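You operate a simulated robot arm through the tools that you are given. There is no shell and no other tool. Be economical: measure what you need, move in short steps, check, and stop when the job is done.

The job below is to be done with a simulated robot arm. You get a single attempt, and the scene is never put back.

Task
Turn the teal wheel till the winder display shows the card's wraps.
Fine: lower the tape lever first, fingers clear; afterwards raise it and put the steel fitting in the green tray.

It is judged by the outcome, as a careful person would: the job done as asked, and still so three seconds after it is handed in. It fails if anything else is knocked over, pushed out of place, dropped, spilled or broken.

Robot
A 7-joint arm with a two-finger parallel gripper, fixed in place. Base frame: the origin is at the foot of the arm, x ahead of it, y to its left, z up; the work surface is at about z = 0.88. Units: m, degrees, N and s.
With the tool pointing down near the work surface it reaches from about 0.24 to 0.68 m from the base axis. Its first joint turns from -66.0 to 66.0 degrees. Payload 2.4 kg.
Tool frame: the origin (TCP) lies between the finger pads and is the grasp point; the fingertips stand 0.03 m ahead of it; z points along the fingers, y is the line along which they close. The gripper opens to 0.094 m. The fingers are 0.028 m wide and 0.01 m thick; the gripper's body (0.05 by 0.096 m) begins 0.055 m behind the TCP.
Orientation is told as [roll, pitch, yaw] about the base's x, y, z axes, in that order, counted from this pose: with the fingers straight down and closing along the base's y, the tool's x points along the base's -x, its y along +y and its z along -z.

Tools
- The arm moves only by the tool arm_command. Its argument "commands" is text: rows parted by semicolons, each of 7 numbers parted by spaces: the shift along the tool's x, y, z in m, then the turn, a rotation vector about the tool's x, y, z in degrees, then the gripper command, from -1 (shut) to 1 (fully open), values between in proportion. In form: x y z rx ry rz jaw; .... A call has 1 to 12 rows; each row shifts and turns the commanded pose from where the row before left it, along the tool's axes as they then stand. A row lasts 0.2 s, in which the tool goes at most 0.05 m and 8.6 degrees; a call with a longer step from one row to the next is refused whole, and so is a gripper value outside its range. A pose out of reach is approached as far as the arm can. The call stops where the force on the tool passes 60 N (or 10 N more than at its start, if that is more) or the arm is blocked; 0.2 s more then pass. Each finger travels about 0.153 m/s and halts on what it meets, pressing with about 26 N; the grip force reading is that of the motor and also rises with nothing between the fingers. The clock runs only during rows and for 0.2 s after the last one: add rows that do not move to give the fingers time. It gives the time, the measured TCP pose, the force on the tool (base axes), the opening and the grip force at its end, in the units of the frame above (readings bear some noise).
- Cameras (640 x 400 px; columns grow to the right, rows downward): "scene" is fixed at [0.0544, 0.5061, 1.4309]; the picture's right is [-0.42, -0.91, 0.00], its down [-0.62, 0.29, -0.72] and it looks along [0.66, -0.31, -0.69] (base axes); focal length 214 px, centre (320, 200). "wrist" rides on the gripper at [0.076, 0.014, -0.103] in the tool frame; the picture's right is [-0.18, 0.98, 0.00], its down [-0.75, -0.14, -0.64] and it looks along [-0.63, -0.12, 0.77] (tool axes); focal length 243 px, centre (320, 200). There is no depth. A picture from a camera that has moved, and an enlarged one, comes with that camera's place and axes in the base frame and with its lens.
- get_image(camera): a new picture of that camera. No time passes.
- inspect(camera, box): a new picture of the part [left, top, right, bottom] of that camera's present view, enlarged. No time passes.
- close_job(): hands the job in; it is judged then, once.

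Work in short steps. Places have to be worked out from the pictures, the camera data and where the tool is seen: move nearer, look again, correct. Check each grasp and each placing, and mend what went wrong. You have 120 turns and 64 pictures in all, those below and enlarged ones among them. Open the gripper and draw the arm clear of the work before you hand the job in, unless the task says otherwise; then end with one line.

The tools are called as a command line: name --argument value ..., lists and objects as JSON in quotes. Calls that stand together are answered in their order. arm_command: Moves the arm, as the interface text tells. Its arguments: {"type":"object","properties":{"commands":{"type":"string"}},"required":["commands"]} The other tools are called the same way: get_image (camera) takes a picture; inspect (camera, box) takes an enlarged picture of a part of a camera's view; close_job () hands the job in.

At the start:

```text
t: 0.0
eef_pos: [0.4575, 0.0222, 1.2485]
ee_rot: [-0.1, -0.1, 0.0]
ft_force: [-0.6, 0.0, 0.9]
gripper_width: 0.0938
grasp_force: 0.1
```

scene: 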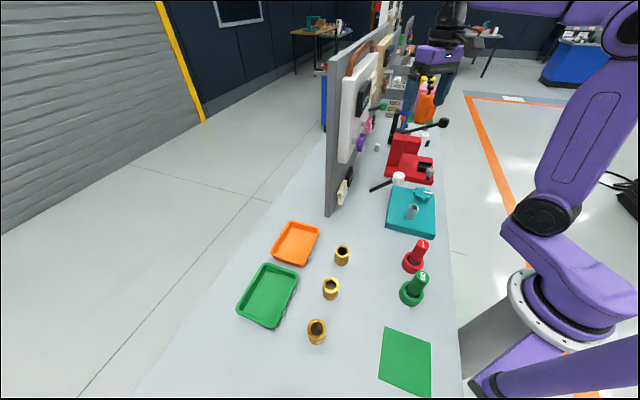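
wrist: 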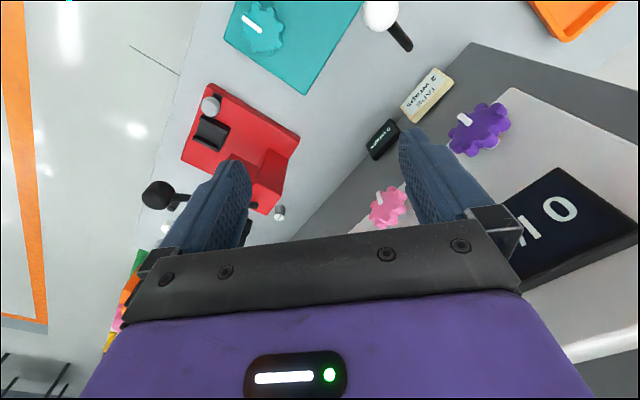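

The scene shows a teal block with a wheel, a lever with a white knob, a card and a display. I'll enlarge the key parts.

inspect --camera "scene" --box '[320, 130, 480, 240]'

inspect --camera "wrist" --box '[340, 50, 540, 175]'

inspect --camera "wrist" --box '[160, 0, 440, 220]'

```text
3.64 times, centred on (400, 185) of scene
camera zoom: at [0.0544, 0.5061, 1.4309], right [-0.42, -0.91, 0.0], down [-0.62, 0.29, -0.72], along [0.66, -0.31, -0.69], focal length 780 px, centre (29, 254)
```

zoom: 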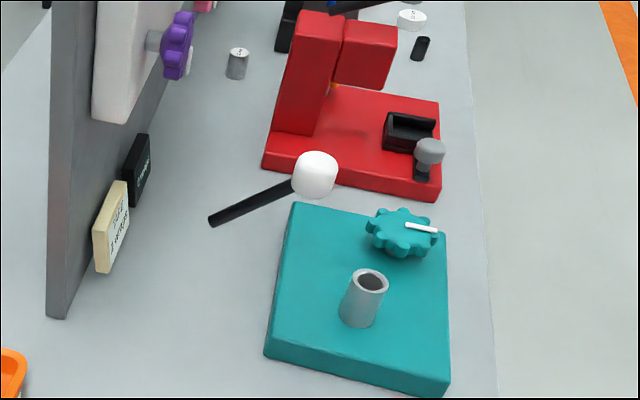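

```text
3.20 times, centred on (440, 112) of wrist
camera zoom: at [0.3819, 0.036, 1.3518], right [0.18, 0.98, 0.0], down [0.75, -0.14, 0.64], along [0.63, -0.12, -0.77], focal length 776 px, centre (-64, 480)
```

zoom: 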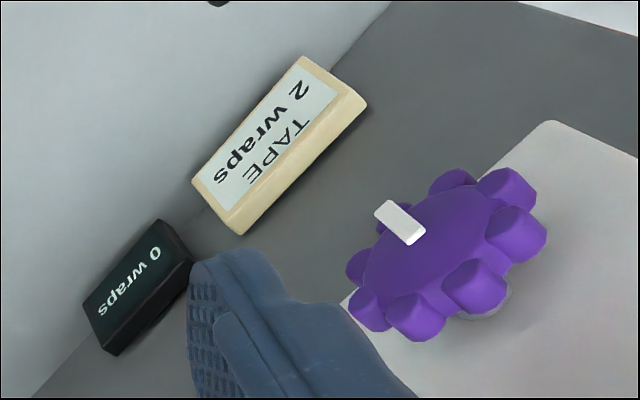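

```text
1.82 times, centred on (300, 110) of wrist
camera zoom: at [0.3819, 0.036, 1.3518], right [0.18, 0.98, 0.0], down [0.75, -0.14, 0.64], along [0.63, -0.12, -0.77], focal length 441 px, centre (356, 364)
```

zoom: 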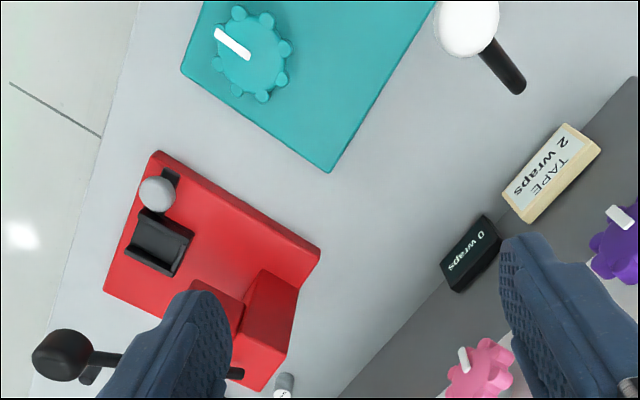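

The card asks for 2 wraps and the display reads 0. I estimate the teal lever's white knob near (0.405, 0.092, 1.05). I'll draw the arm back in x so the wrist camera sees the teal winder.

arm_command --commands "0.045 0 0 0 0 0 1;0.045 0 0 0 0 0 1;0.045 0 0 0 0 0 1;0.045 0 0 0 0 0 1"

get_image --camera "wrist"

get_image --camera "scene"

```text
t: 1.0
eef_pos: [0.2772, 0.0227, 1.2472]
ee_rot: [0.0, 0.0, -0.1]
ft_force: [0.5, -0.1, 0.0]
gripper_width: 0.094
grasp_force: 0.2
```

```text
58 pictures are left
camera wrist: at [0.2018, 0.036, 1.3511], right [0.18, 0.98, 0.0], down [0.75, -0.14, 0.64], along [0.63, -0.12, -0.77], focal length 243 px, centre (320, 200)
```

wrist: 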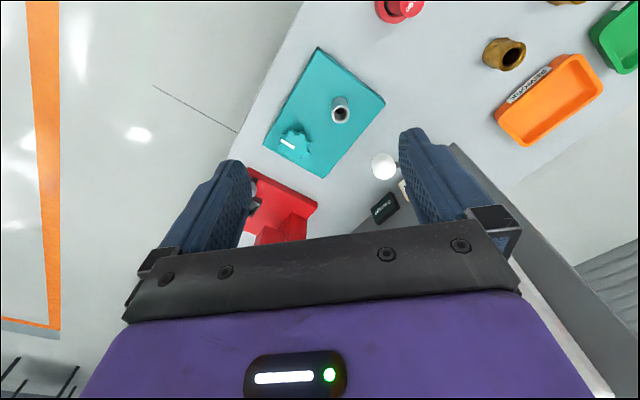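

```text
57 pictures are left
```

scene: 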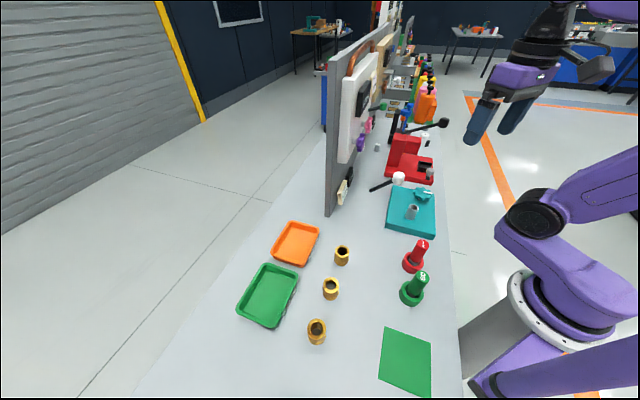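

Zoom on the winder and the lever from this new viewpoint.

inspect --camera "wrist" --box '[250, 40, 450, 230]'

inspect --camera "scene" --box '[350, 100, 460, 240]'

```text
2.11 times, centred on (350, 135) of wrist
camera zoom: at [0.2018, 0.036, 1.3511], right [0.18, 0.98, 0.0], down [0.75, -0.14, 0.64], along [0.63, -0.12, -0.77], focal length 511 px, centre (257, 337)
```

zoom: 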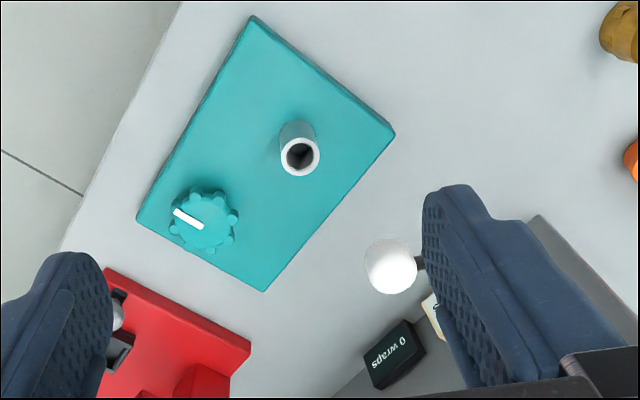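

```text
2.86 times, centred on (405, 170) of scene
camera zoom: at [0.0544, 0.5061, 1.4309], right [-0.42, -0.91, 0.0], down [-0.62, 0.29, -0.72], along [0.66, -0.31, -0.69], focal length 613 px, centre (77, 286)
```

zoom: 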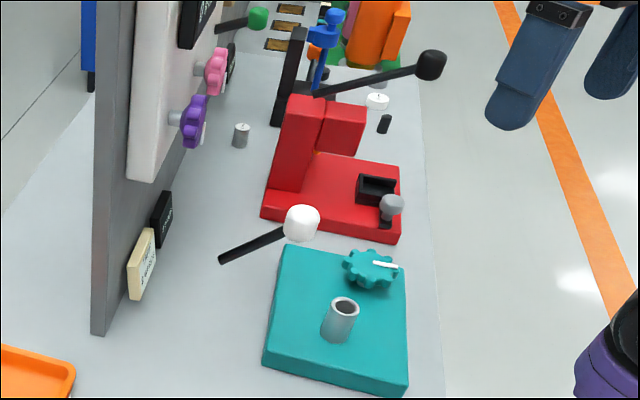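

The lever (white knob) seems to swing in a plane square to the panel, down over the steel fitting on the teal block. I'll yaw the tool 43° to align with this station and come down a little to look closer.

arm_command --commands "0 0 0.015 0 0 -8.6 1;0 0 0.015 0 0 -8.6 1;0 0 0.015 0 0 -8.6 1;0 0 0.015 0 0 -8.6 1;0 0 0.015 0 0 -8.6 1"

get_image --camera "wrist"

```text
t: 2.2
eef_pos: [0.2781, 0.0222, 1.1729]
ee_rot: [0.0, 0.0, 43.2]
ft_force: [-0.5, 0.5, 0.0]
gripper_width: 0.0941
grasp_force: 0.1
```

```text
54 pictures are left
camera wrist: at [0.2125, -0.0201, 1.2762], right [-0.54, 0.84, 0.0], down [0.65, 0.41, 0.64], along [0.54, 0.35, -0.77], focal length 243 px, centre (320, 200)
```

wrist: 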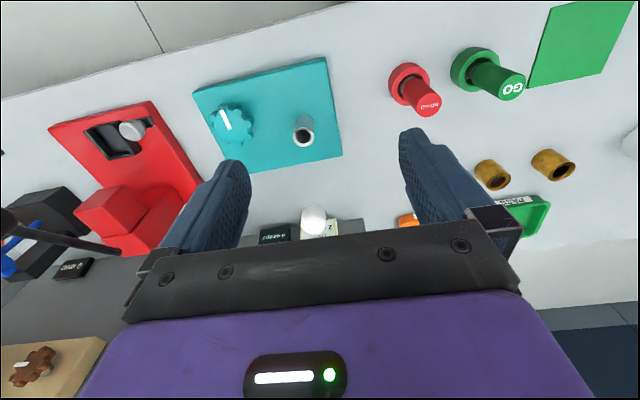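

I'll zoom in on the labels to be sure which display and lever belong to the teal winder.

inspect --camera "wrist" --box '[180, 60, 360, 250]'

inspect --camera "wrist" --box '[0, 80, 200, 290]'

inspect --camera "wrist" --box '[380, 40, 640, 250]'

```text
2.11 times, centred on (270, 155) of wrist
camera zoom: at [0.2125, -0.0201, 1.2762], right [-0.54, 0.84, 0.0], down [0.65, 0.41, 0.64], along [0.54, 0.35, -0.77], focal length 511 px, centre (425, 295)
```

zoom: 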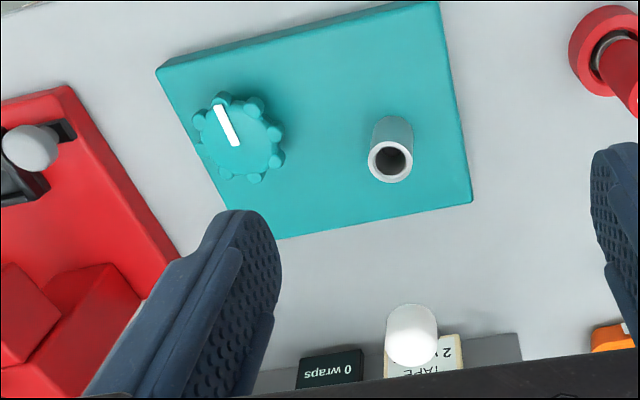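

```text
1.90 times, centred on (100, 185) of wrist
camera zoom: at [0.2125, -0.0201, 1.2762], right [-0.54, 0.84, 0.0], down [0.65, 0.41, 0.64], along [0.54, 0.35, -0.77], focal length 462 px, centre (739, 229)
```

zoom: 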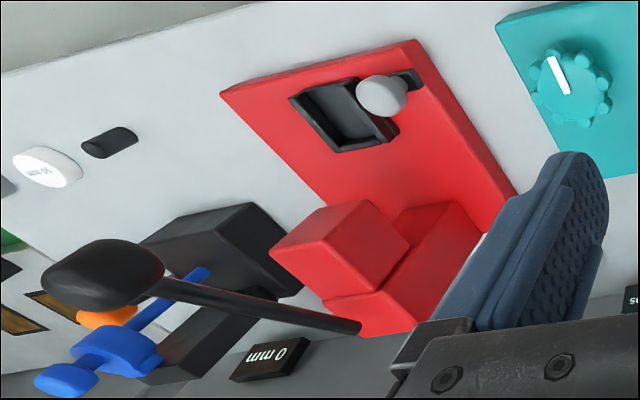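

```text
1.90 times, centred on (510, 145) of wrist
camera zoom: at [0.2125, -0.0201, 1.2762], right [-0.54, 0.84, 0.0], down [0.65, 0.41, 0.64], along [0.54, 0.35, -0.77], focal length 462 px, centre (-42, 305)
```

zoom: 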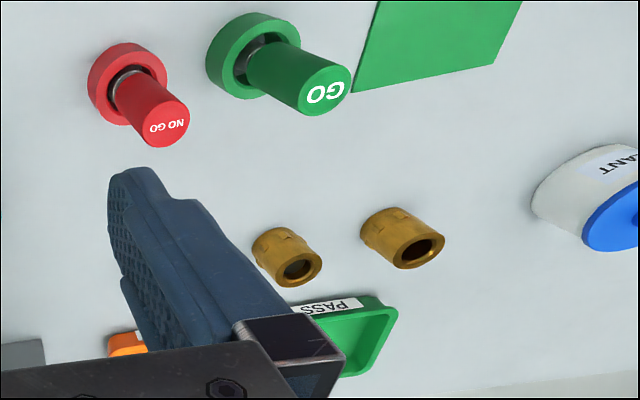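

The display "0 wraps" and the "TAPE 2 wraps" card sit behind the teal winder with the white-knobbed lever. Knob is near (0.406, 0.093, 1.046), fitting top near (0.361, 0.045, 0.935). I'll move over the knob, shutting the fingers, to press the lever down from above.

arm_command --commands "-0.036 -0.009 0 0 0 0 -1;-0.036 -0.009 0 0 0 0 -1;-0.036 -0.009 0 0 0 0 -1;-0.034 -0.009 0 0 0 0 -1;0 0 0.03 0 0 0 -1;0 0 0.02 0 0 0 -1"

get_image --camera "scene"

get_image --camera "wrist"

```text
t: 3.6
eef_pos: [0.4089, 0.0932, 1.1232]
ee_rot: [0.0, 0.0, 43.1]
ft_force: [0.0, 0.4, 0.3]
gripper_width: 0.0
grasp_force: 25.8
```

```text
50 pictures are left
```

scene: 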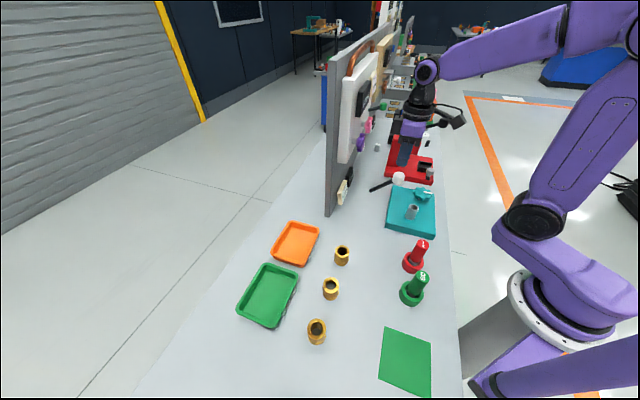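

```text
49 pictures are left
camera wrist: at [0.3428, 0.0509, 1.227], right [-0.54, 0.84, 0.0], down [0.65, 0.41, 0.64], along [0.54, 0.34, -0.77], focal length 243 px, centre (320, 200)
```

wrist: 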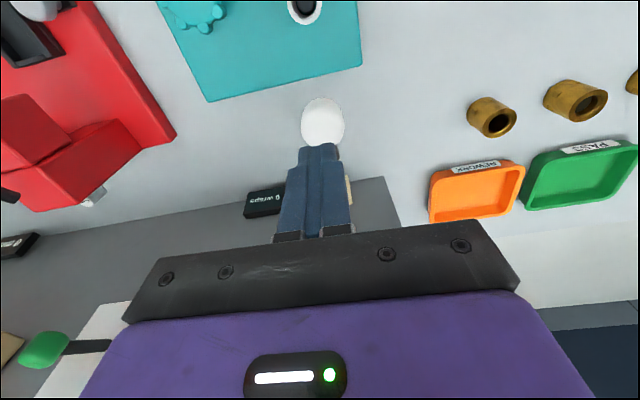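

The knob is directly under the fingertips (tip about 0.03 above its top). I'll go down to it and push along the arc, outward and down.

arm_command --commands "0.006 0 0.02 0 0 0 -1;0 0 0.012 0 0 0 -1;0.011 0 0.015 0 0 0 -1;0.008 0 0.016 0 0 0 -1"

get_image --camera "scene"

get_image --camera "wrist"

```text
t: 4.6
eef_pos: [0.3879, 0.0764, 1.059]
ee_rot: [0.1, 0.0, 42.9]
ft_force: [-0.8, 0.0, 0.3]
gripper_width: 0.0
grasp_force: 26.0
```

```text
48 pictures are left
```

scene: 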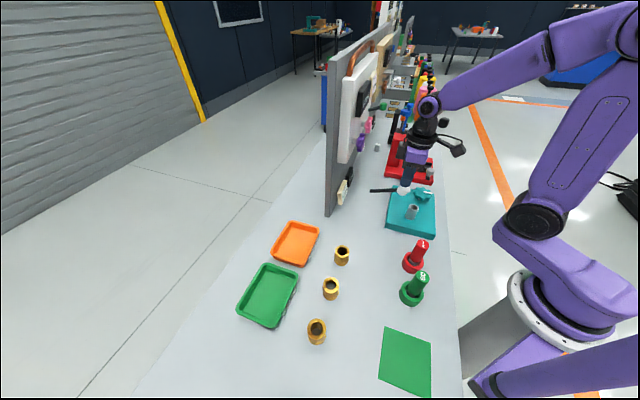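

```text
47 pictures are left
camera wrist: at [0.3227, 0.0338, 1.163], right [-0.54, 0.84, 0.0], down [0.65, 0.41, 0.64], along [0.54, 0.34, -0.77], focal length 243 px, centre (320, 200)
```

wrist: 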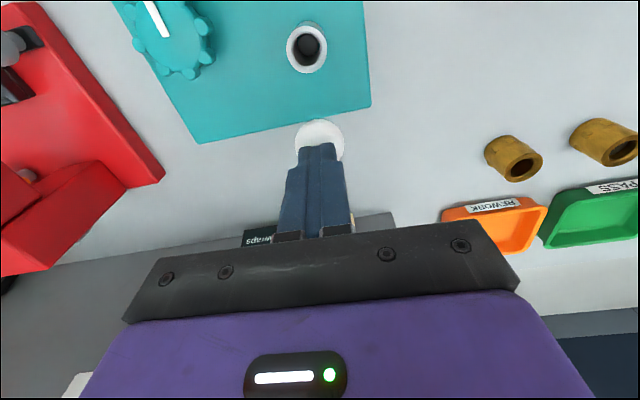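

The lever is following the fingers. I continue the arc in small steps and watch the force for the stop.

arm_command --commands "0.005 0 0.015 0 0 0 -1;0.002 0 0.015 0 0 0 -1;0 0 0.012 0 0 0 -1"

inspect --camera "scene" --box '[350, 130, 460, 240]'

```text
t: 5.3
eef_pos: [0.3834, 0.0712, 1.0322]
ee_rot: [-0.1, -0.3, 43.0]
ft_force: [-14.3, -2.0, 34.6]
gripper_width: 0.0
grasp_force: 25.9
stopped in row 3: the force on the tool passed its limit (the readings are from after the stop); the commanded pose is now the measured one
```

```text
3.64 times, centred on (405, 185) of scene
camera zoom: at [0.0535, 0.506, 1.431], right [-0.42, -0.91, 0.0], down [-0.62, 0.29, -0.72], along [0.66, -0.31, -0.69], focal length 780 px, centre (11, 254)
```

zoom: 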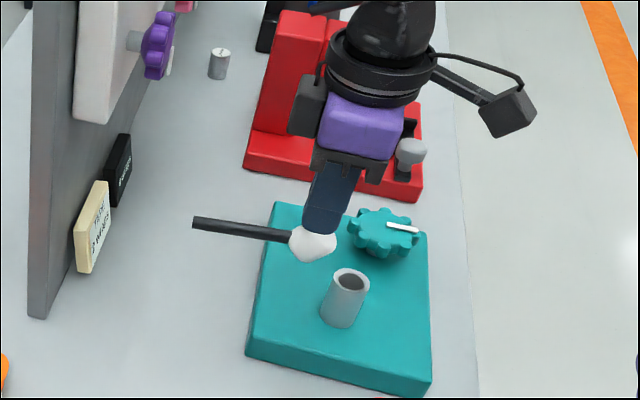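

The lever met a stop at about horizontal (force jump to ~38 N). I'll lift off and check that it stays down.

arm_command --commands "0 0 -0.03 0 0 0 -1;0 0 -0.04 0 0 0 -1;0 0 -0.04 0 0 0 -1;0.03 0 0 0 0 0 -1"

inspect --camera "scene" --box '[330, 120, 460, 240]'

get_image --camera "wrist"

```text
t: 6.3
eef_pos: [0.3612, 0.0495, 1.1414]
ee_rot: [-0.1, -0.3, 42.9]
ft_force: [0.3, -0.1, -0.1]
gripper_width: 0.0001
grasp_force: 25.5
```

```text
3.33 times, centred on (395, 180) of scene
camera zoom: at [0.0544, 0.5061, 1.4309], right [-0.42, -0.91, 0.0], down [-0.62, 0.29, -0.72], along [0.66, -0.31, -0.69], focal length 715 px, centre (70, 267)
```

zoom: 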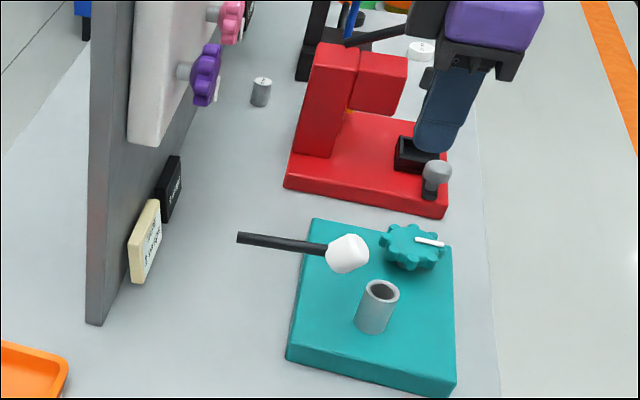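

```text
44 pictures are left
camera wrist: at [0.2951, 0.0088, 1.2464], right [-0.54, 0.84, 0.0], down [0.64, 0.41, 0.65], along [0.55, 0.35, -0.76], focal length 243 px, centre (320, 200)
```

wrist: 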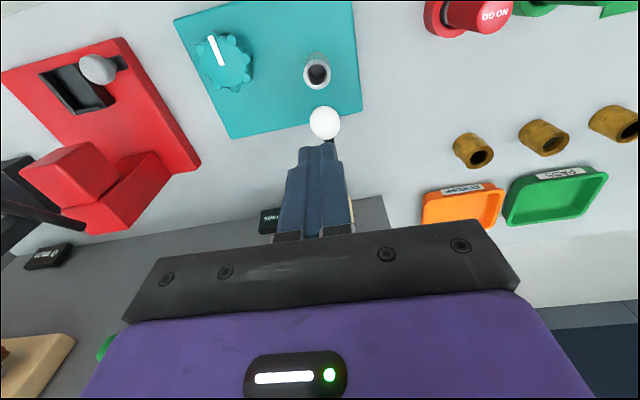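

The lever stays down. I estimate the wheel centre at about (0.406, -0.049), top z ≈ 0.93, diameter ≈ 0.06. I'll move above it with the fingers open and check the alignment.

arm_command --commands "0.012 -0.035 0 0 0 0 1;0.011 -0.034 0 0 0 0 1;0.011 -0.034 0 0 0 0 1;0 0 0.04 0 0 0 1;0 0 0.04 0 0 0 1;0 0 0.03 0 0 0 1"

get_image --camera "wrist"

inspect --camera "scene" --box '[330, 120, 460, 240]'

```text
t: 7.7
eef_pos: [0.4077, -0.0468, 1.0329]
ee_rot: [-0.2, -0.4, 43.0]
ft_force: [0.0, -0.5, 0.4]
gripper_width: 0.0942
grasp_force: 0.1
```

```text
43 pictures are left
camera wrist: at [0.3418, -0.0895, 1.1372], right [-0.54, 0.84, 0.0], down [0.64, 0.41, 0.65], along [0.55, 0.35, -0.76], focal length 243 px, centre (320, 200)
```

wrist: 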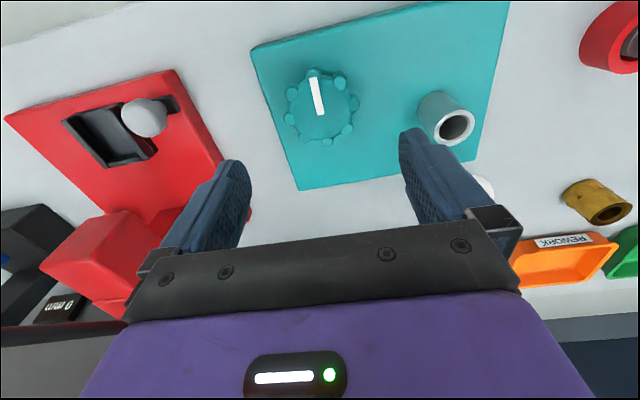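

```text
3.33 times, centred on (395, 180) of scene
camera zoom: at [0.0544, 0.5061, 1.4309], right [-0.42, -0.91, 0.0], down [-0.62, 0.29, -0.72], along [0.66, -0.31, -0.69], focal length 715 px, centre (70, 267)
```

zoom: 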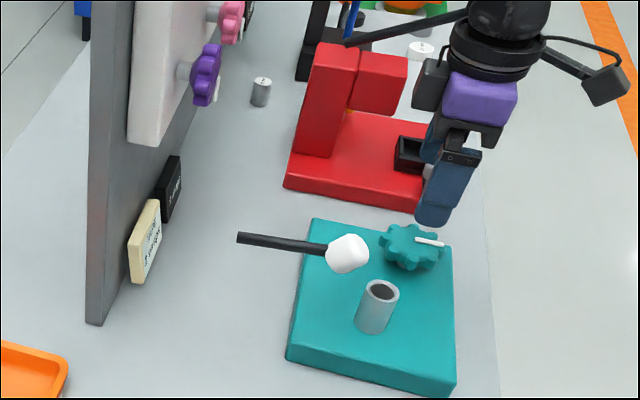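

The wheel is centred under the gripper within a few mm. I'll descend to TCP z ≈ 0.945.

arm_command --commands "0.004 0 0.035 0 0 0 1;0 0 0.03 0 0 0 1;0 0 0.023 0 0 0 1"

get_image --camera "wrist"

inspect --camera "scene" --box '[330, 120, 460, 240]'

```text
t: 8.5
eef_pos: [0.406, -0.0515, 0.9431]
ee_rot: [-0.2, -0.3, 43.0]
ft_force: [-0.2, 0.2, 0.7]
gripper_width: 0.094
grasp_force: 0.1
```

```text
41 pictures are left
camera wrist: at [0.3399, -0.0938, 1.0475], right [-0.54, 0.84, 0.0], down [0.64, 0.41, 0.65], along [0.55, 0.35, -0.76], focal length 243 px, centre (320, 200)
```

wrist: 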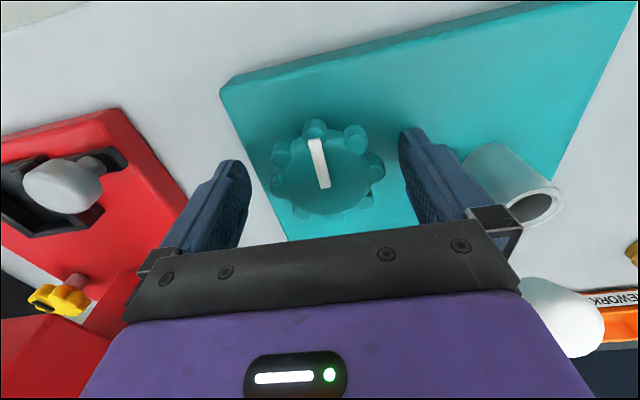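

```text
3.33 times, centred on (395, 180) of scene
camera zoom: at [0.0544, 0.5061, 1.4309], right [-0.42, -0.91, 0.0], down [-0.62, 0.29, -0.72], along [0.66, -0.31, -0.69], focal length 715 px, centre (70, 267)
```

zoom: 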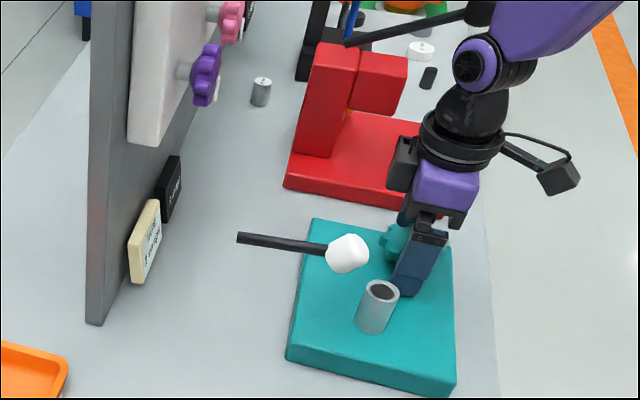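

The fingers straddle the wheel with about 15 mm engagement. A small y correction of 3.5 mm, then close.

arm_command --commands "-0.001 0.0035 0.003 0 0 0 1;0 0 0 0 0 0 -1;0 0 0 0 0 0 -1;0 0 0 0 0 0 -1"

get_image --camera "wrist"

```text
t: 9.5
eef_pos: [0.4039, -0.0488, 0.9416]
ee_rot: [-0.3, -0.3, 43.0]
ft_force: [4.5, -7.8, -10.7]
gripper_width: 0.0598
grasp_force: 45.1
```

```text
39 pictures are left
camera wrist: at [0.3379, -0.0907, 1.0446], right [-0.54, 0.84, 0.0], down [0.64, 0.41, 0.65], along [0.55, 0.35, -0.76], focal length 243 px, centre (320, 200)
```

wrist: 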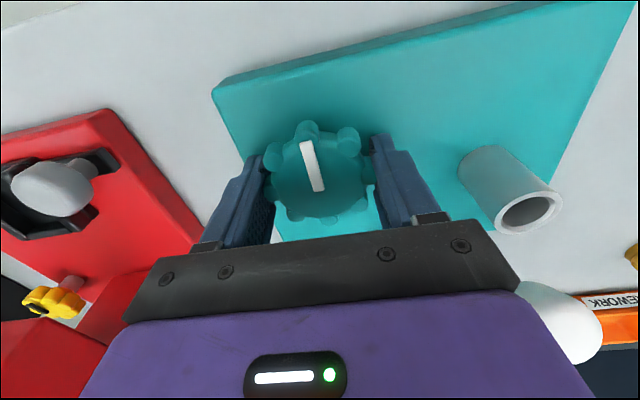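

Gripped (width 0.060). I'll turn 43° clockwise in small steps and look at the display.

arm_command --commands "0 -0.0015 -0.002 0 0 6 -1;0 0 0 0 0 8 -1;0 0 0 0 0 8 -1;0 0 0 0 0 8 -1;0 0 0 0 0 8 -1;0 0 0 0 0 0 -1"

get_image --camera "wrist"

inspect --camera "scene" --box '[335, 150, 375, 215]'

```text
t: 10.9
eef_pos: [0.4034, -0.0494, 0.9435]
ee_rot: [0.1, -0.5, 5.1]
ft_force: [1.9, -30.8, 7.5]
gripper_width: 0.06
grasp_force: 45.0
```

```text
38 pictures are left
camera wrist: at [0.3266, -0.0428, 1.0473], right [0.09, 1.0, 0.0], down [0.76, -0.07, 0.65], along [0.65, -0.06, -0.76], focal length 243 px, centre (320, 200)
```

wrist: 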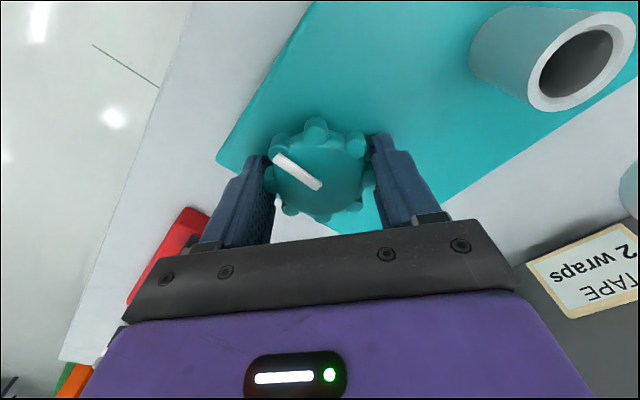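

```text
6.15 times, centred on (355, 182) of scene
camera zoom: at [0.0543, 0.5053, 1.4312], right [-0.42, -0.91, 0.0], down [-0.62, 0.29, -0.72], along [0.66, -0.31, -0.69], focal length 1320 px, centre (105, 308)
```

zoom: 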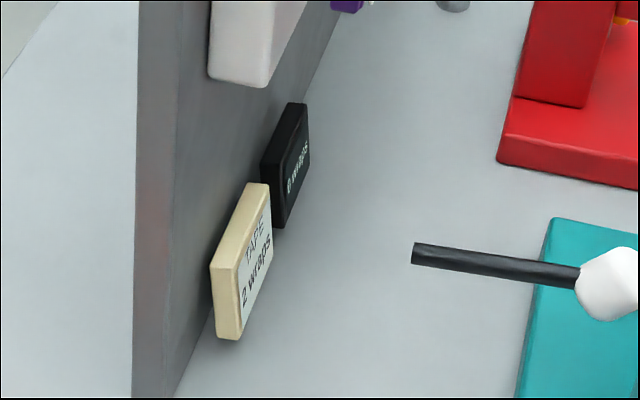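

The fingers slid round the wheel: the pointer kept its base direction, so it seems to be at its zero stop clockwise. I'll open, read the free pose, and take a starting yaw further clockwise so I can wind counter-clockwise.

arm_command --commands "0 0 0 0 0 0 1;0 0 0 0 0 0 1;0 0 0 0 0 8.5 1;0 0 0 0 0 8.5 1;0 0 0 0 0 8.5 1;0 0 0 0 0 8.5 1;0 0 0 0 0 8.5 1;0 0 0 0 0 0 1"

get_image --camera "wrist"

```text
t: 12.7
eef_pos: [0.4058, -0.0479, 0.9434]
ee_rot: [0.3, -0.2, -37.6]
ft_force: [-0.5, 0.3, 0.2]
gripper_width: 0.094
grasp_force: 0.1
```

```text
36 pictures are left
camera wrist: at [0.3526, 0.0092, 1.0471], right [0.75, 0.67, 0.01], down [0.51, -0.57, 0.64], along [0.43, -0.48, -0.77], focal length 243 px, centre (320, 200)
```

wrist: 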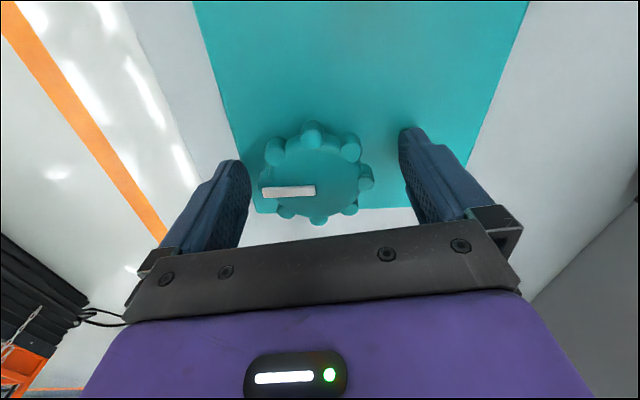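

Pointer is unchanged, so clockwise is blocked. Wheel centre refines to (0.4045, -0.0505); I'll recentre, grip and turn counter-clockwise 64°.

arm_command --commands "0 -0.003 0 0 0 0 1;0 0 0 0 0 0 -1;0 0 0 0 0 0 -1;0 0 0 0 0 -8 -1;0 0 0 0 0 -8 -1;0 0 0 0 0 -8 -1;0 0 0 0 0 -8 -1;0 0 0 0 0 -8 -1;0 0 0 0 0 -8 -1;0 0 0 0 0 -8 -1;0 0 0 0 0 -8 -1;0 0 0 0 0 0 -1"

get_image --camera "wrist"

inspect --camera "scene" --box '[335, 150, 375, 215]'

```text
t: 15.3
eef_pos: [0.4017, -0.0492, 0.9427]
ee_rot: [0.0, -0.3, 26.7]
ft_force: [6.5, 10.2, -25.4]
gripper_width: 0.0598
grasp_force: 44.3
```

```text
35 pictures are left
camera wrist: at [0.3279, -0.0718, 1.047], right [-0.28, 0.96, 0.0], down [0.73, 0.21, 0.65], along [0.62, 0.18, -0.76], focal length 243 px, centre (320, 200)
```

wrist: 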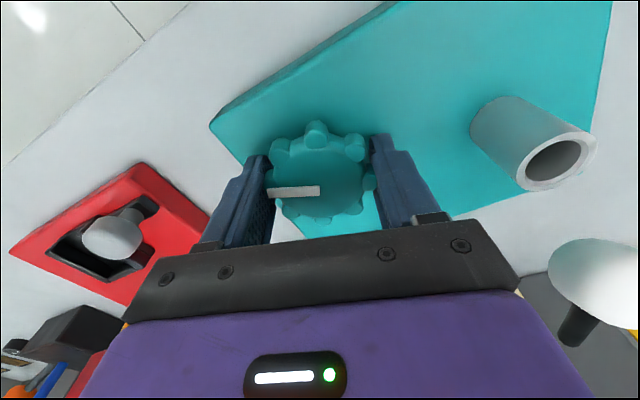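

```text
6.15 times, centred on (355, 182) of scene
camera zoom: at [0.0549, 0.5063, 1.4308], right [-0.42, -0.91, 0.0], down [-0.62, 0.29, -0.72], along [0.66, -0.31, -0.69], focal length 1320 px, centre (105, 308)
```

zoom: 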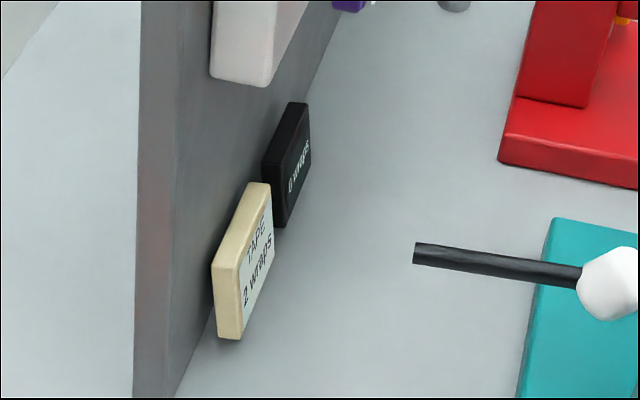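

The wheel now follows the grip counter-clockwise (64° so far, display still 0). I continue another 64°.

arm_command --commands "0 0 0 0 0 -8 -1;0 0 0 0 0 -8 -1;0 0 0 0 0 -8 -1;0 0 0 0 0 -8 -1;0 0 0 0 0 -8 -1;0 0 0 0 0 -8 -1;0 0 0 0 0 -8 -1;0 0 0 0 0 -8 -1;0 0 0 0 0 0 -1"

inspect --camera "scene" --box '[335, 150, 435, 215]'

```text
t: 17.3
eef_pos: [0.4035, -0.05, 0.9442]
ee_rot: [-0.4, -0.1, 90.8]
ft_force: [8.6, 11.4, -14.1]
gripper_width: 0.0596
grasp_force: 44.5
```

```text
6.15 times, centred on (385, 182) of scene
camera zoom: at [0.0548, 0.5064, 1.4308], right [-0.42, -0.91, 0.0], down [-0.62, 0.29, -0.72], along [0.66, -0.31, -0.69], focal length 1320 px, centre (-80, 308)
```

zoom: 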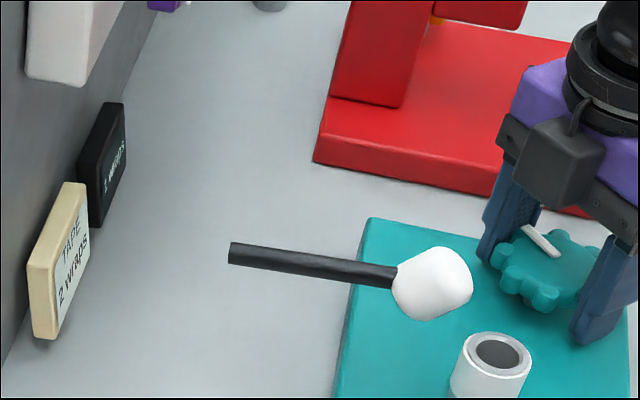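

The display looks like "1 wraps" after 128°. I'll turn on a bit, 32°, and read it closely.

arm_command --commands "0 0 0 0 0 -8 -1;0 0 0 0 0 -8 -1;0 0 0 0 0 -8 -1;0 0 0 0 0 -8 -1;0 0 0 0 0 0 -1"

inspect --camera "scene" --box '[340, 160, 362, 195]'

```text
t: 18.5
eef_pos: [0.4027, -0.0502, 0.9441]
ee_rot: [-0.5, 0.3, 122.7]
ft_force: [14.0, 4.9, -8.4]
gripper_width: 0.0595
grasp_force: 45.5
```

```text
11.43 times, centred on (351, 178) of scene
camera zoom: at [0.0549, 0.5062, 1.4308], right [-0.42, -0.91, 0.0], down [-0.62, 0.29, -0.72], along [0.66, -0.31, -0.69], focal length 2451 px, centre (-34, 457)
```

zoom: 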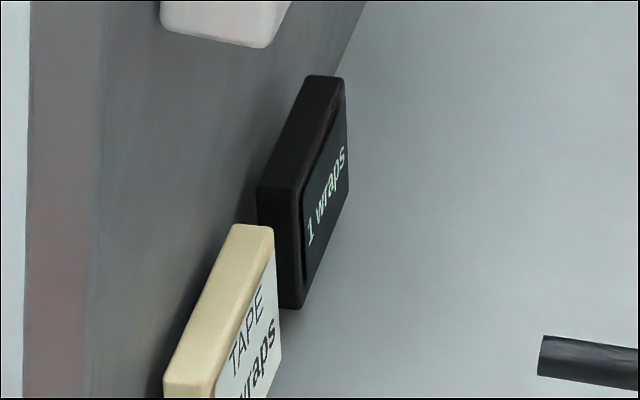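

Display reads "1 wraps" at 160°. The arm still turns freely, so three more 8° steps.

arm_command --commands "0 0 0 0 0 -8 -1;0 0 0 0 0 -8 -1;0 0 0 0 0 -8 -1;0 0 0 0 0 0 -1"

inspect --camera "scene" --box '[335, 150, 435, 215]'

```text
t: 19.5
eef_pos: [0.4026, -0.0495, 0.9433]
ee_rot: [-0.2, 0.3, 146.7]
ft_force: [12.4, 11.5, 11.3]
gripper_width: 0.0597
grasp_force: 45.4
```

```text
6.15 times, centred on (385, 182) of scene
camera zoom: at [0.0546, 0.5064, 1.4308], right [-0.42, -0.91, 0.0], down [-0.62, 0.29, -0.72], along [0.66, -0.31, -0.69], focal length 1320 px, centre (-80, 308)
```

zoom: 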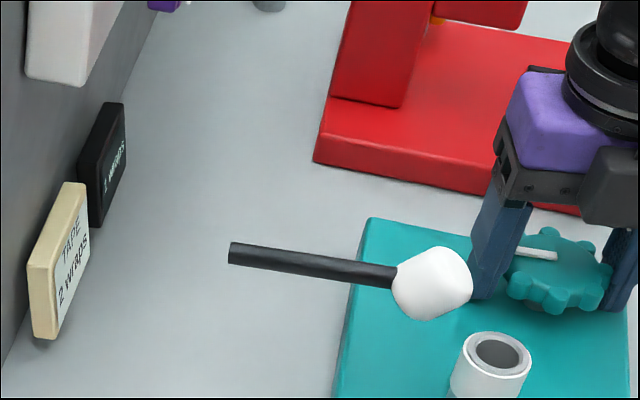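

Still 1 at 184°. I'll release, unwind the wrist 180° with fingers open, and regrip for more.

arm_command --commands "0 0 0 0 0 0 1;0 0 0 0 0 0 1;0 0 0 0 0 8.5 1;0 0 0 0 0 8.5 1;0 0 0 0 0 8.5 1;0 0 0 0 0 8.5 1;0 0 0 0 0 8.5 1;0 0 0 0 0 8.5 1;0 0 0 0 0 8.5 1;0 0 0 0 0 8.5 1;0 0 0 0 0 8.5 1;0 0 0 0 0 8.5 1"

arm_command --commands "0 0 0 0 0 8.5 1;0 0 0 0 0 8.5 1;0 0 0 0 0 8.5 1;0 0 0 0 0 8.5 1;0 0 0 0 0 8.5 1;0 0 0 0 0 8.5 1;0 0 0 0 0 8.5 1;0 0 0 0 0 8.5 1;0 0 0 0 0 8.5 1;0 0 0 0 0 8.5 1;0 0 0 0 0 8.5 1;0 0 0 0 0 0 1"

get_image --camera "wrist"

```text
t: 22.1
eef_pos: [0.4023, -0.05, 0.9436]
ee_rot: [-0.2, -0.3, 61.4]
ft_force: [0.4, -0.1, -0.2]
gripper_width: 0.0939
grasp_force: 0.0
```

```text
t: 24.7
eef_pos: [0.4019, -0.051, 0.9431]
ee_rot: [0.3, -0.2, -32.1]
ft_force: [-0.7, -0.4, 0.7]
gripper_width: 0.0942
grasp_force: 0.2
```

```text
30 pictures are left
camera wrist: at [0.3446, 0.0016, 1.0471], right [0.68, 0.73, 0.01], down [0.56, -0.52, 0.64], along [0.48, -0.43, -0.76], focal length 243 px, centre (320, 200)
```

wrist: 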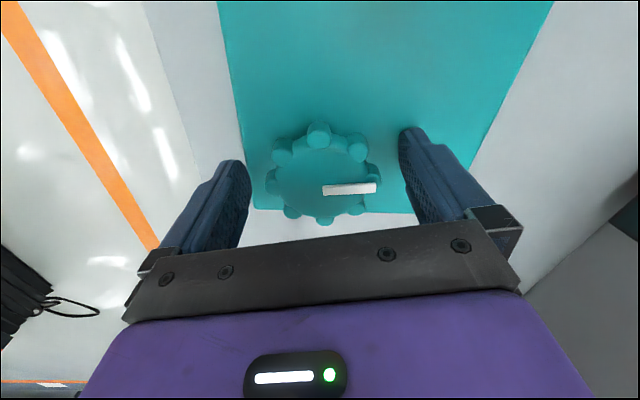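

The wheel stayed put (pointer half a turn on). I regrip and turn 48° more, then read the display.

arm_command --commands "0 0 0 0 0 0 -1;0 0 0 0 0 0 -1;0 0 0 0 0 0 -1;0 0 0 0 0 -8 -1;0 0 0 0 0 -8 -1;0 0 0 0 0 -8 -1;0 0 0 0 0 -8 -1;0 0 0 0 0 -8 -1;0 0 0 0 0 -8 -1;0 0 0 0 0 0 -1"

inspect --camera "scene" --box '[340, 160, 362, 195]'

```text
t: 26.9
eef_pos: [0.403, -0.0508, 0.9435]
ee_rot: [0.0, -0.3, 16.1]
ft_force: [5.6, 7.3, -9.6]
gripper_width: 0.0597
grasp_force: 44.9
```

```text
11.43 times, centred on (351, 178) of scene
camera zoom: at [0.0547, 0.5063, 1.4308], right [-0.42, -0.91, 0.0], down [-0.62, 0.29, -0.72], along [0.66, -0.31, -0.69], focal length 2451 px, centre (-34, 457)
```

zoom: 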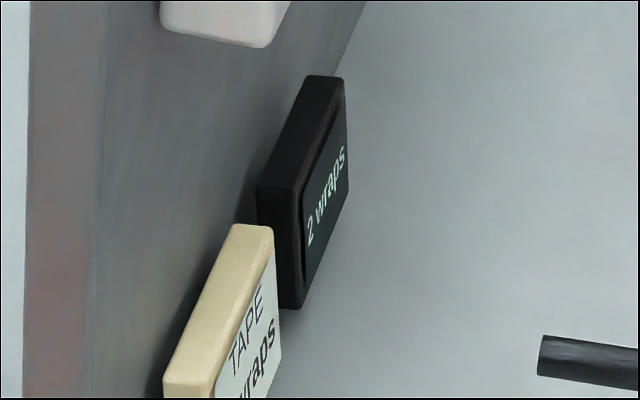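

Display reads "2 wraps" at about 232°. I'll go another 12° to sit away from the changeover edge, then check again.

arm_command --commands "0 0 0 0 0 -6 -1;0 0 0 0 0 -6 -1;0 0 0 0 0 0 -1;0 0 0 0 0 0 1;0 0 0 0 0 0 1;0 0 0 0 0 0 1"

inspect --camera "scene" --box '[335, 150, 435, 215]'

```text
t: 28.3
eef_pos: [0.4012, -0.0483, 0.9428]
ee_rot: [0.0, -0.4, 28.0]
ft_force: [-0.4, 0.0, 0.3]
gripper_width: 0.0942
grasp_force: 0.1
```

```text
6.15 times, centred on (385, 182) of scene
camera zoom: at [0.0544, 0.5061, 1.4309], right [-0.42, -0.91, 0.0], down [-0.62, 0.29, -0.72], along [0.66, -0.31, -0.69], focal length 1320 px, centre (-80, 308)
```

zoom: 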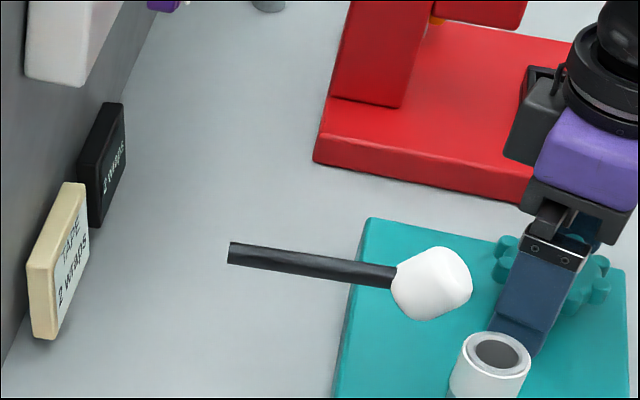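

Display holds at 2 wraps with the fingers open. Now rise, align yaw 43°, and go over the lowered lever knob at about (0.387, 0.074).

arm_command --commands "0 0 -0.045 0 0 0 1;0 0 -0.045 0 0 0 1;0 0 -0.045 0 0 0 1;0 0 0 0 0 -7.5 1;0 0 0 0 0 -7.5 1;-0.025 0.033 0 0 0 0 1;-0.024 0.033 0 0 0 0 1;-0.024 0.033 0 0 0 0 1;0 0 0 0 0 0 1"

get_image --camera "wrist"

```text
t: 30.3
eef_pos: [0.3886, 0.0736, 1.0766]
ee_rot: [-0.2, -0.4, 43.0]
ft_force: [-0.2, -0.4, -0.4]
gripper_width: 0.0941
grasp_force: 0.1
```

```text
27 pictures are left
camera wrist: at [0.3228, 0.0298, 1.1805], right [-0.54, 0.84, 0.0], down [0.64, 0.41, 0.65], along [0.55, 0.35, -0.76], focal length 243 px, centre (320, 200)
```

wrist: 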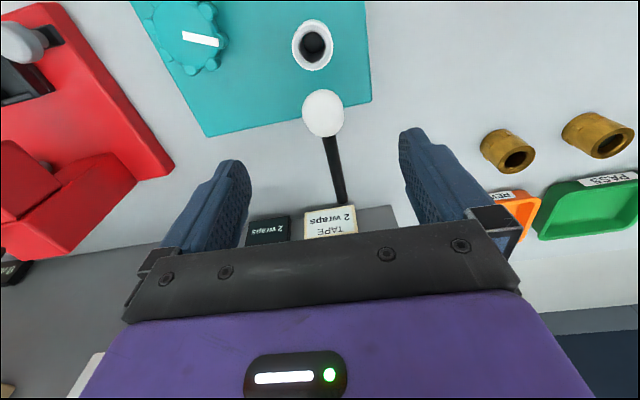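

Knob sits centred between the open fingers at (0.386, 0.073). Descend to TCP z ≈ 0.99 and close on it.

arm_command --commands "0.002 0 0.03 0 0 0 1;0 0 0.03 0 0 0 1;0 0 0.027 0 0 0 1;0 0 0 0 0 0 -1;0 0 0 0 0 0 -1;0 0 0 0 0 0 -1"

get_image --camera "wrist"

```text
t: 31.7
eef_pos: [0.3856, 0.0731, 0.9918]
ee_rot: [0.1, 0.0, 43.2]
ft_force: [-30.5, 31.3, -1.7]
gripper_width: 0.0315
grasp_force: 45.2
```

```text
26 pictures are left
camera wrist: at [0.3197, 0.0308, 1.0945], right [-0.54, 0.84, 0.0], down [0.65, 0.41, 0.64], along [0.54, 0.35, -0.77], focal length 243 px, centre (320, 200)
```

wrist: 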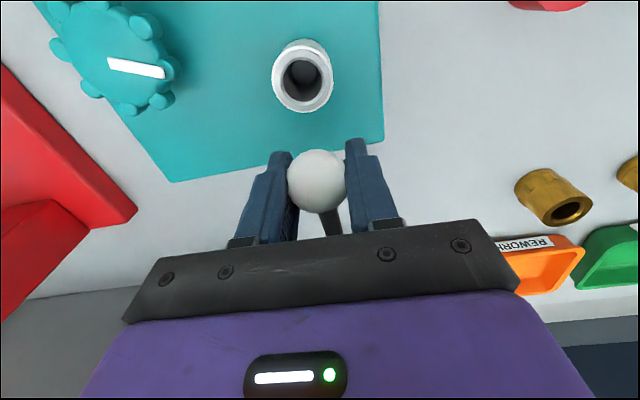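

Knob gripped (0.0315), with a lateral bias of ~43 N; I'll ease 3 mm along tool +y, then lift along the arc.

arm_command --commands "0 0.003 0 0 0 0 -1;-0.001 0 -0.009 0 0 0 -1;-0.001 0 -0.009 0 0 0 -1;-0.005 0 -0.017 0 0 0 -1;-0.008 0 -0.016 0 0 0 -1"

get_image --camera "wrist"

```text
t: 32.9
eef_pos: [0.3931, 0.0819, 1.041]
ee_rot: [0.0, 0.1, 43.1]
ft_force: [-15.7, 15.2, -15.7]
gripper_width: 0.0314
grasp_force: 44.6
```

```text
25 pictures are left
camera wrist: at [0.3286, 0.0406, 1.1448], right [-0.54, 0.84, 0.0], down [0.65, 0.41, 0.64], along [0.54, 0.34, -0.77], focal length 243 px, centre (320, 200)
```

wrist: 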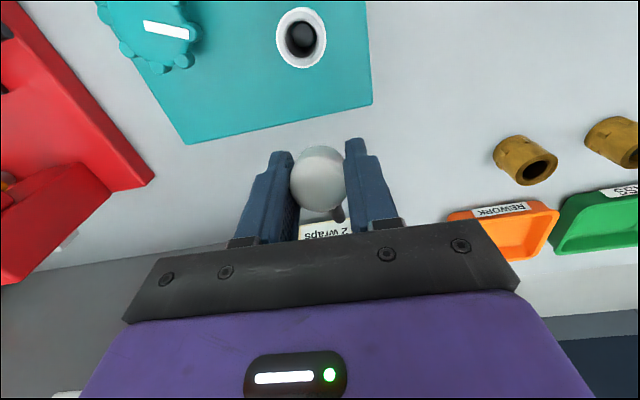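

Lever is rising with the grip. I continue the last part of the arc towards its original height (~1.05 for the knob), watching for the stop.

arm_command --commands "-0.009 0 -0.011 0 0 0 -1;-0.007 0 -0.007 0 0 0 -1"

inspect --camera "scene" --box '[330, 130, 460, 240]'

```text
t: 33.5
eef_pos: [0.4033, 0.0926, 1.0597]
ee_rot: [0.0, 0.2, 43.0]
ft_force: [-20.0, 6.6, -11.0]
gripper_width: 0.0313
grasp_force: 44.8
```

```text
3.64 times, centred on (395, 185) of scene
camera zoom: at [0.054, 0.5064, 1.4308], right [-0.42, -0.91, 0.0], down [-0.62, 0.29, -0.72], along [0.66, -0.31, -0.69], focal length 780 px, centre (47, 254)
```

zoom: 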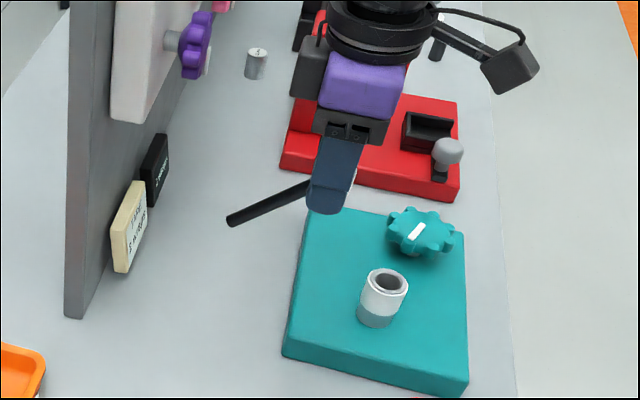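

The fitting now carries white tape. I'll press on a few more mm along the arc to be sure the lever is at its upper stop.

arm_command --commands "-0.006 0 -0.005 0 0 0 -1;-0.006 0 -0.005 0 0 0 -1"

```text
t: 34.1
eef_pos: [0.4094, 0.0978, 1.067]
ee_rot: [0.3, 0.9, 42.8]
ft_force: [-27.6, -14.1, -28.8]
gripper_width: 0.0313
grasp_force: 45.2
```

Resistance rose to ~42 N, so it is against the upper stop. Release and rise straight up, then look.

arm_command --commands "0.004 0 0.003 0 0 0 -1;0 0 0 0 0 0 1;0 0 0 0 0 0 1;0 0 -0.03 0 0 0 1;0 0 -0.04 0 0 0 1;0.03 0 -0.02 0 0 0 1"

inspect --camera "scene" --box '[330, 130, 460, 240]'

get_image --camera "wrist"

```text
t: 35.5
eef_pos: [0.3908, 0.0792, 1.1608]
ee_rot: [-0.1, -0.3, 43.0]
ft_force: [0.3, -0.2, 0.2]
gripper_width: 0.094
grasp_force: 0.0
```

```text
3.64 times, centred on (395, 185) of scene
camera zoom: at [0.0544, 0.5061, 1.4309], right [-0.42, -0.91, 0.0], down [-0.62, 0.29, -0.72], along [0.66, -0.31, -0.69], focal length 780 px, centre (47, 254)
```

zoom: 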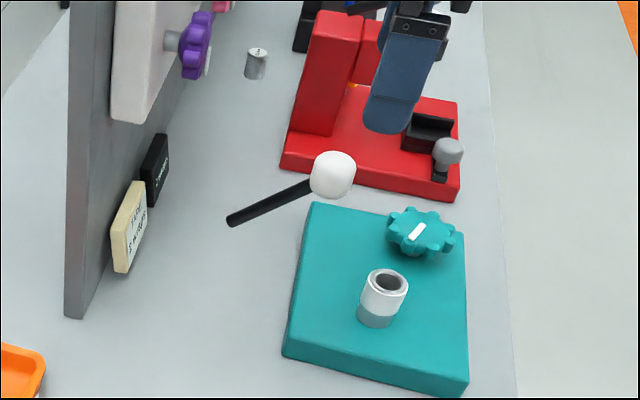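

```text
22 pictures are left
camera wrist: at [0.3238, 0.0372, 1.2646], right [-0.54, 0.84, 0.0], down [0.64, 0.41, 0.65], along [0.55, 0.35, -0.76], focal length 243 px, centre (320, 200)
```

wrist: 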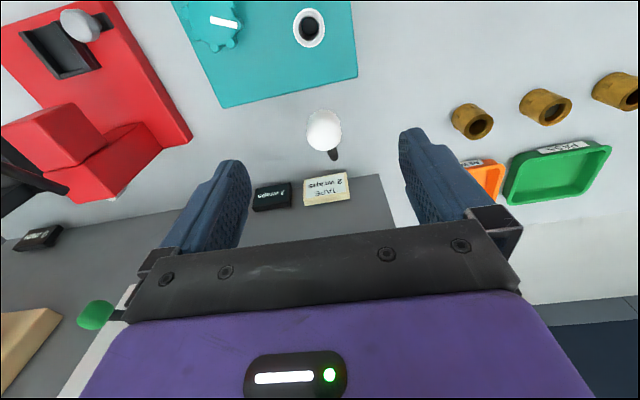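

The lever is back at its original raised pose and the display still shows 2 wraps. Fitting top centre computes to about (0.358, 0.044, 0.945); I move above it and look again.

arm_command --commands "0.024 -0.0015 0 0 0 0 1;0.024 -0.0015 0 0 0 0 1;0 0 0.04 0 0 0 1;0 0 0.04 0 0 0 1;0 0 0.03 0 0 0 1;0 0 0 0 0 0 1"

get_image --camera "wrist"

inspect --camera "scene" --box '[330, 130, 460, 240]'

```text
t: 36.9
eef_pos: [0.3586, 0.0459, 1.0491]
ee_rot: [-0.2, -0.3, 43.1]
ft_force: [0.0, -0.6, -0.8]
gripper_width: 0.0942
grasp_force: 0.0
```

```text
21 pictures are left
camera wrist: at [0.2921, 0.0027, 1.1525], right [-0.54, 0.84, 0.0], down [0.64, 0.41, 0.65], along [0.55, 0.35, -0.76], focal length 243 px, centre (320, 200)
```

wrist: 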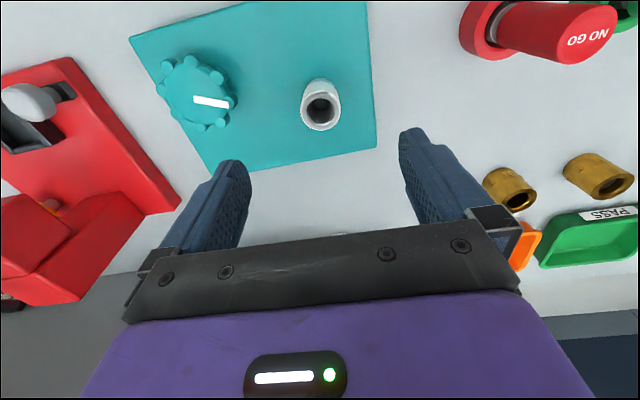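

```text
3.64 times, centred on (395, 185) of scene
camera zoom: at [0.0544, 0.5061, 1.4309], right [-0.42, -0.91, 0.0], down [-0.62, 0.29, -0.72], along [0.66, -0.31, -0.69], focal length 780 px, centre (47, 254)
```

zoom: 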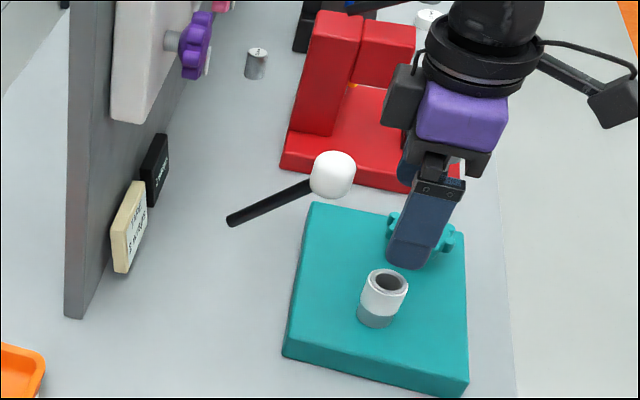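

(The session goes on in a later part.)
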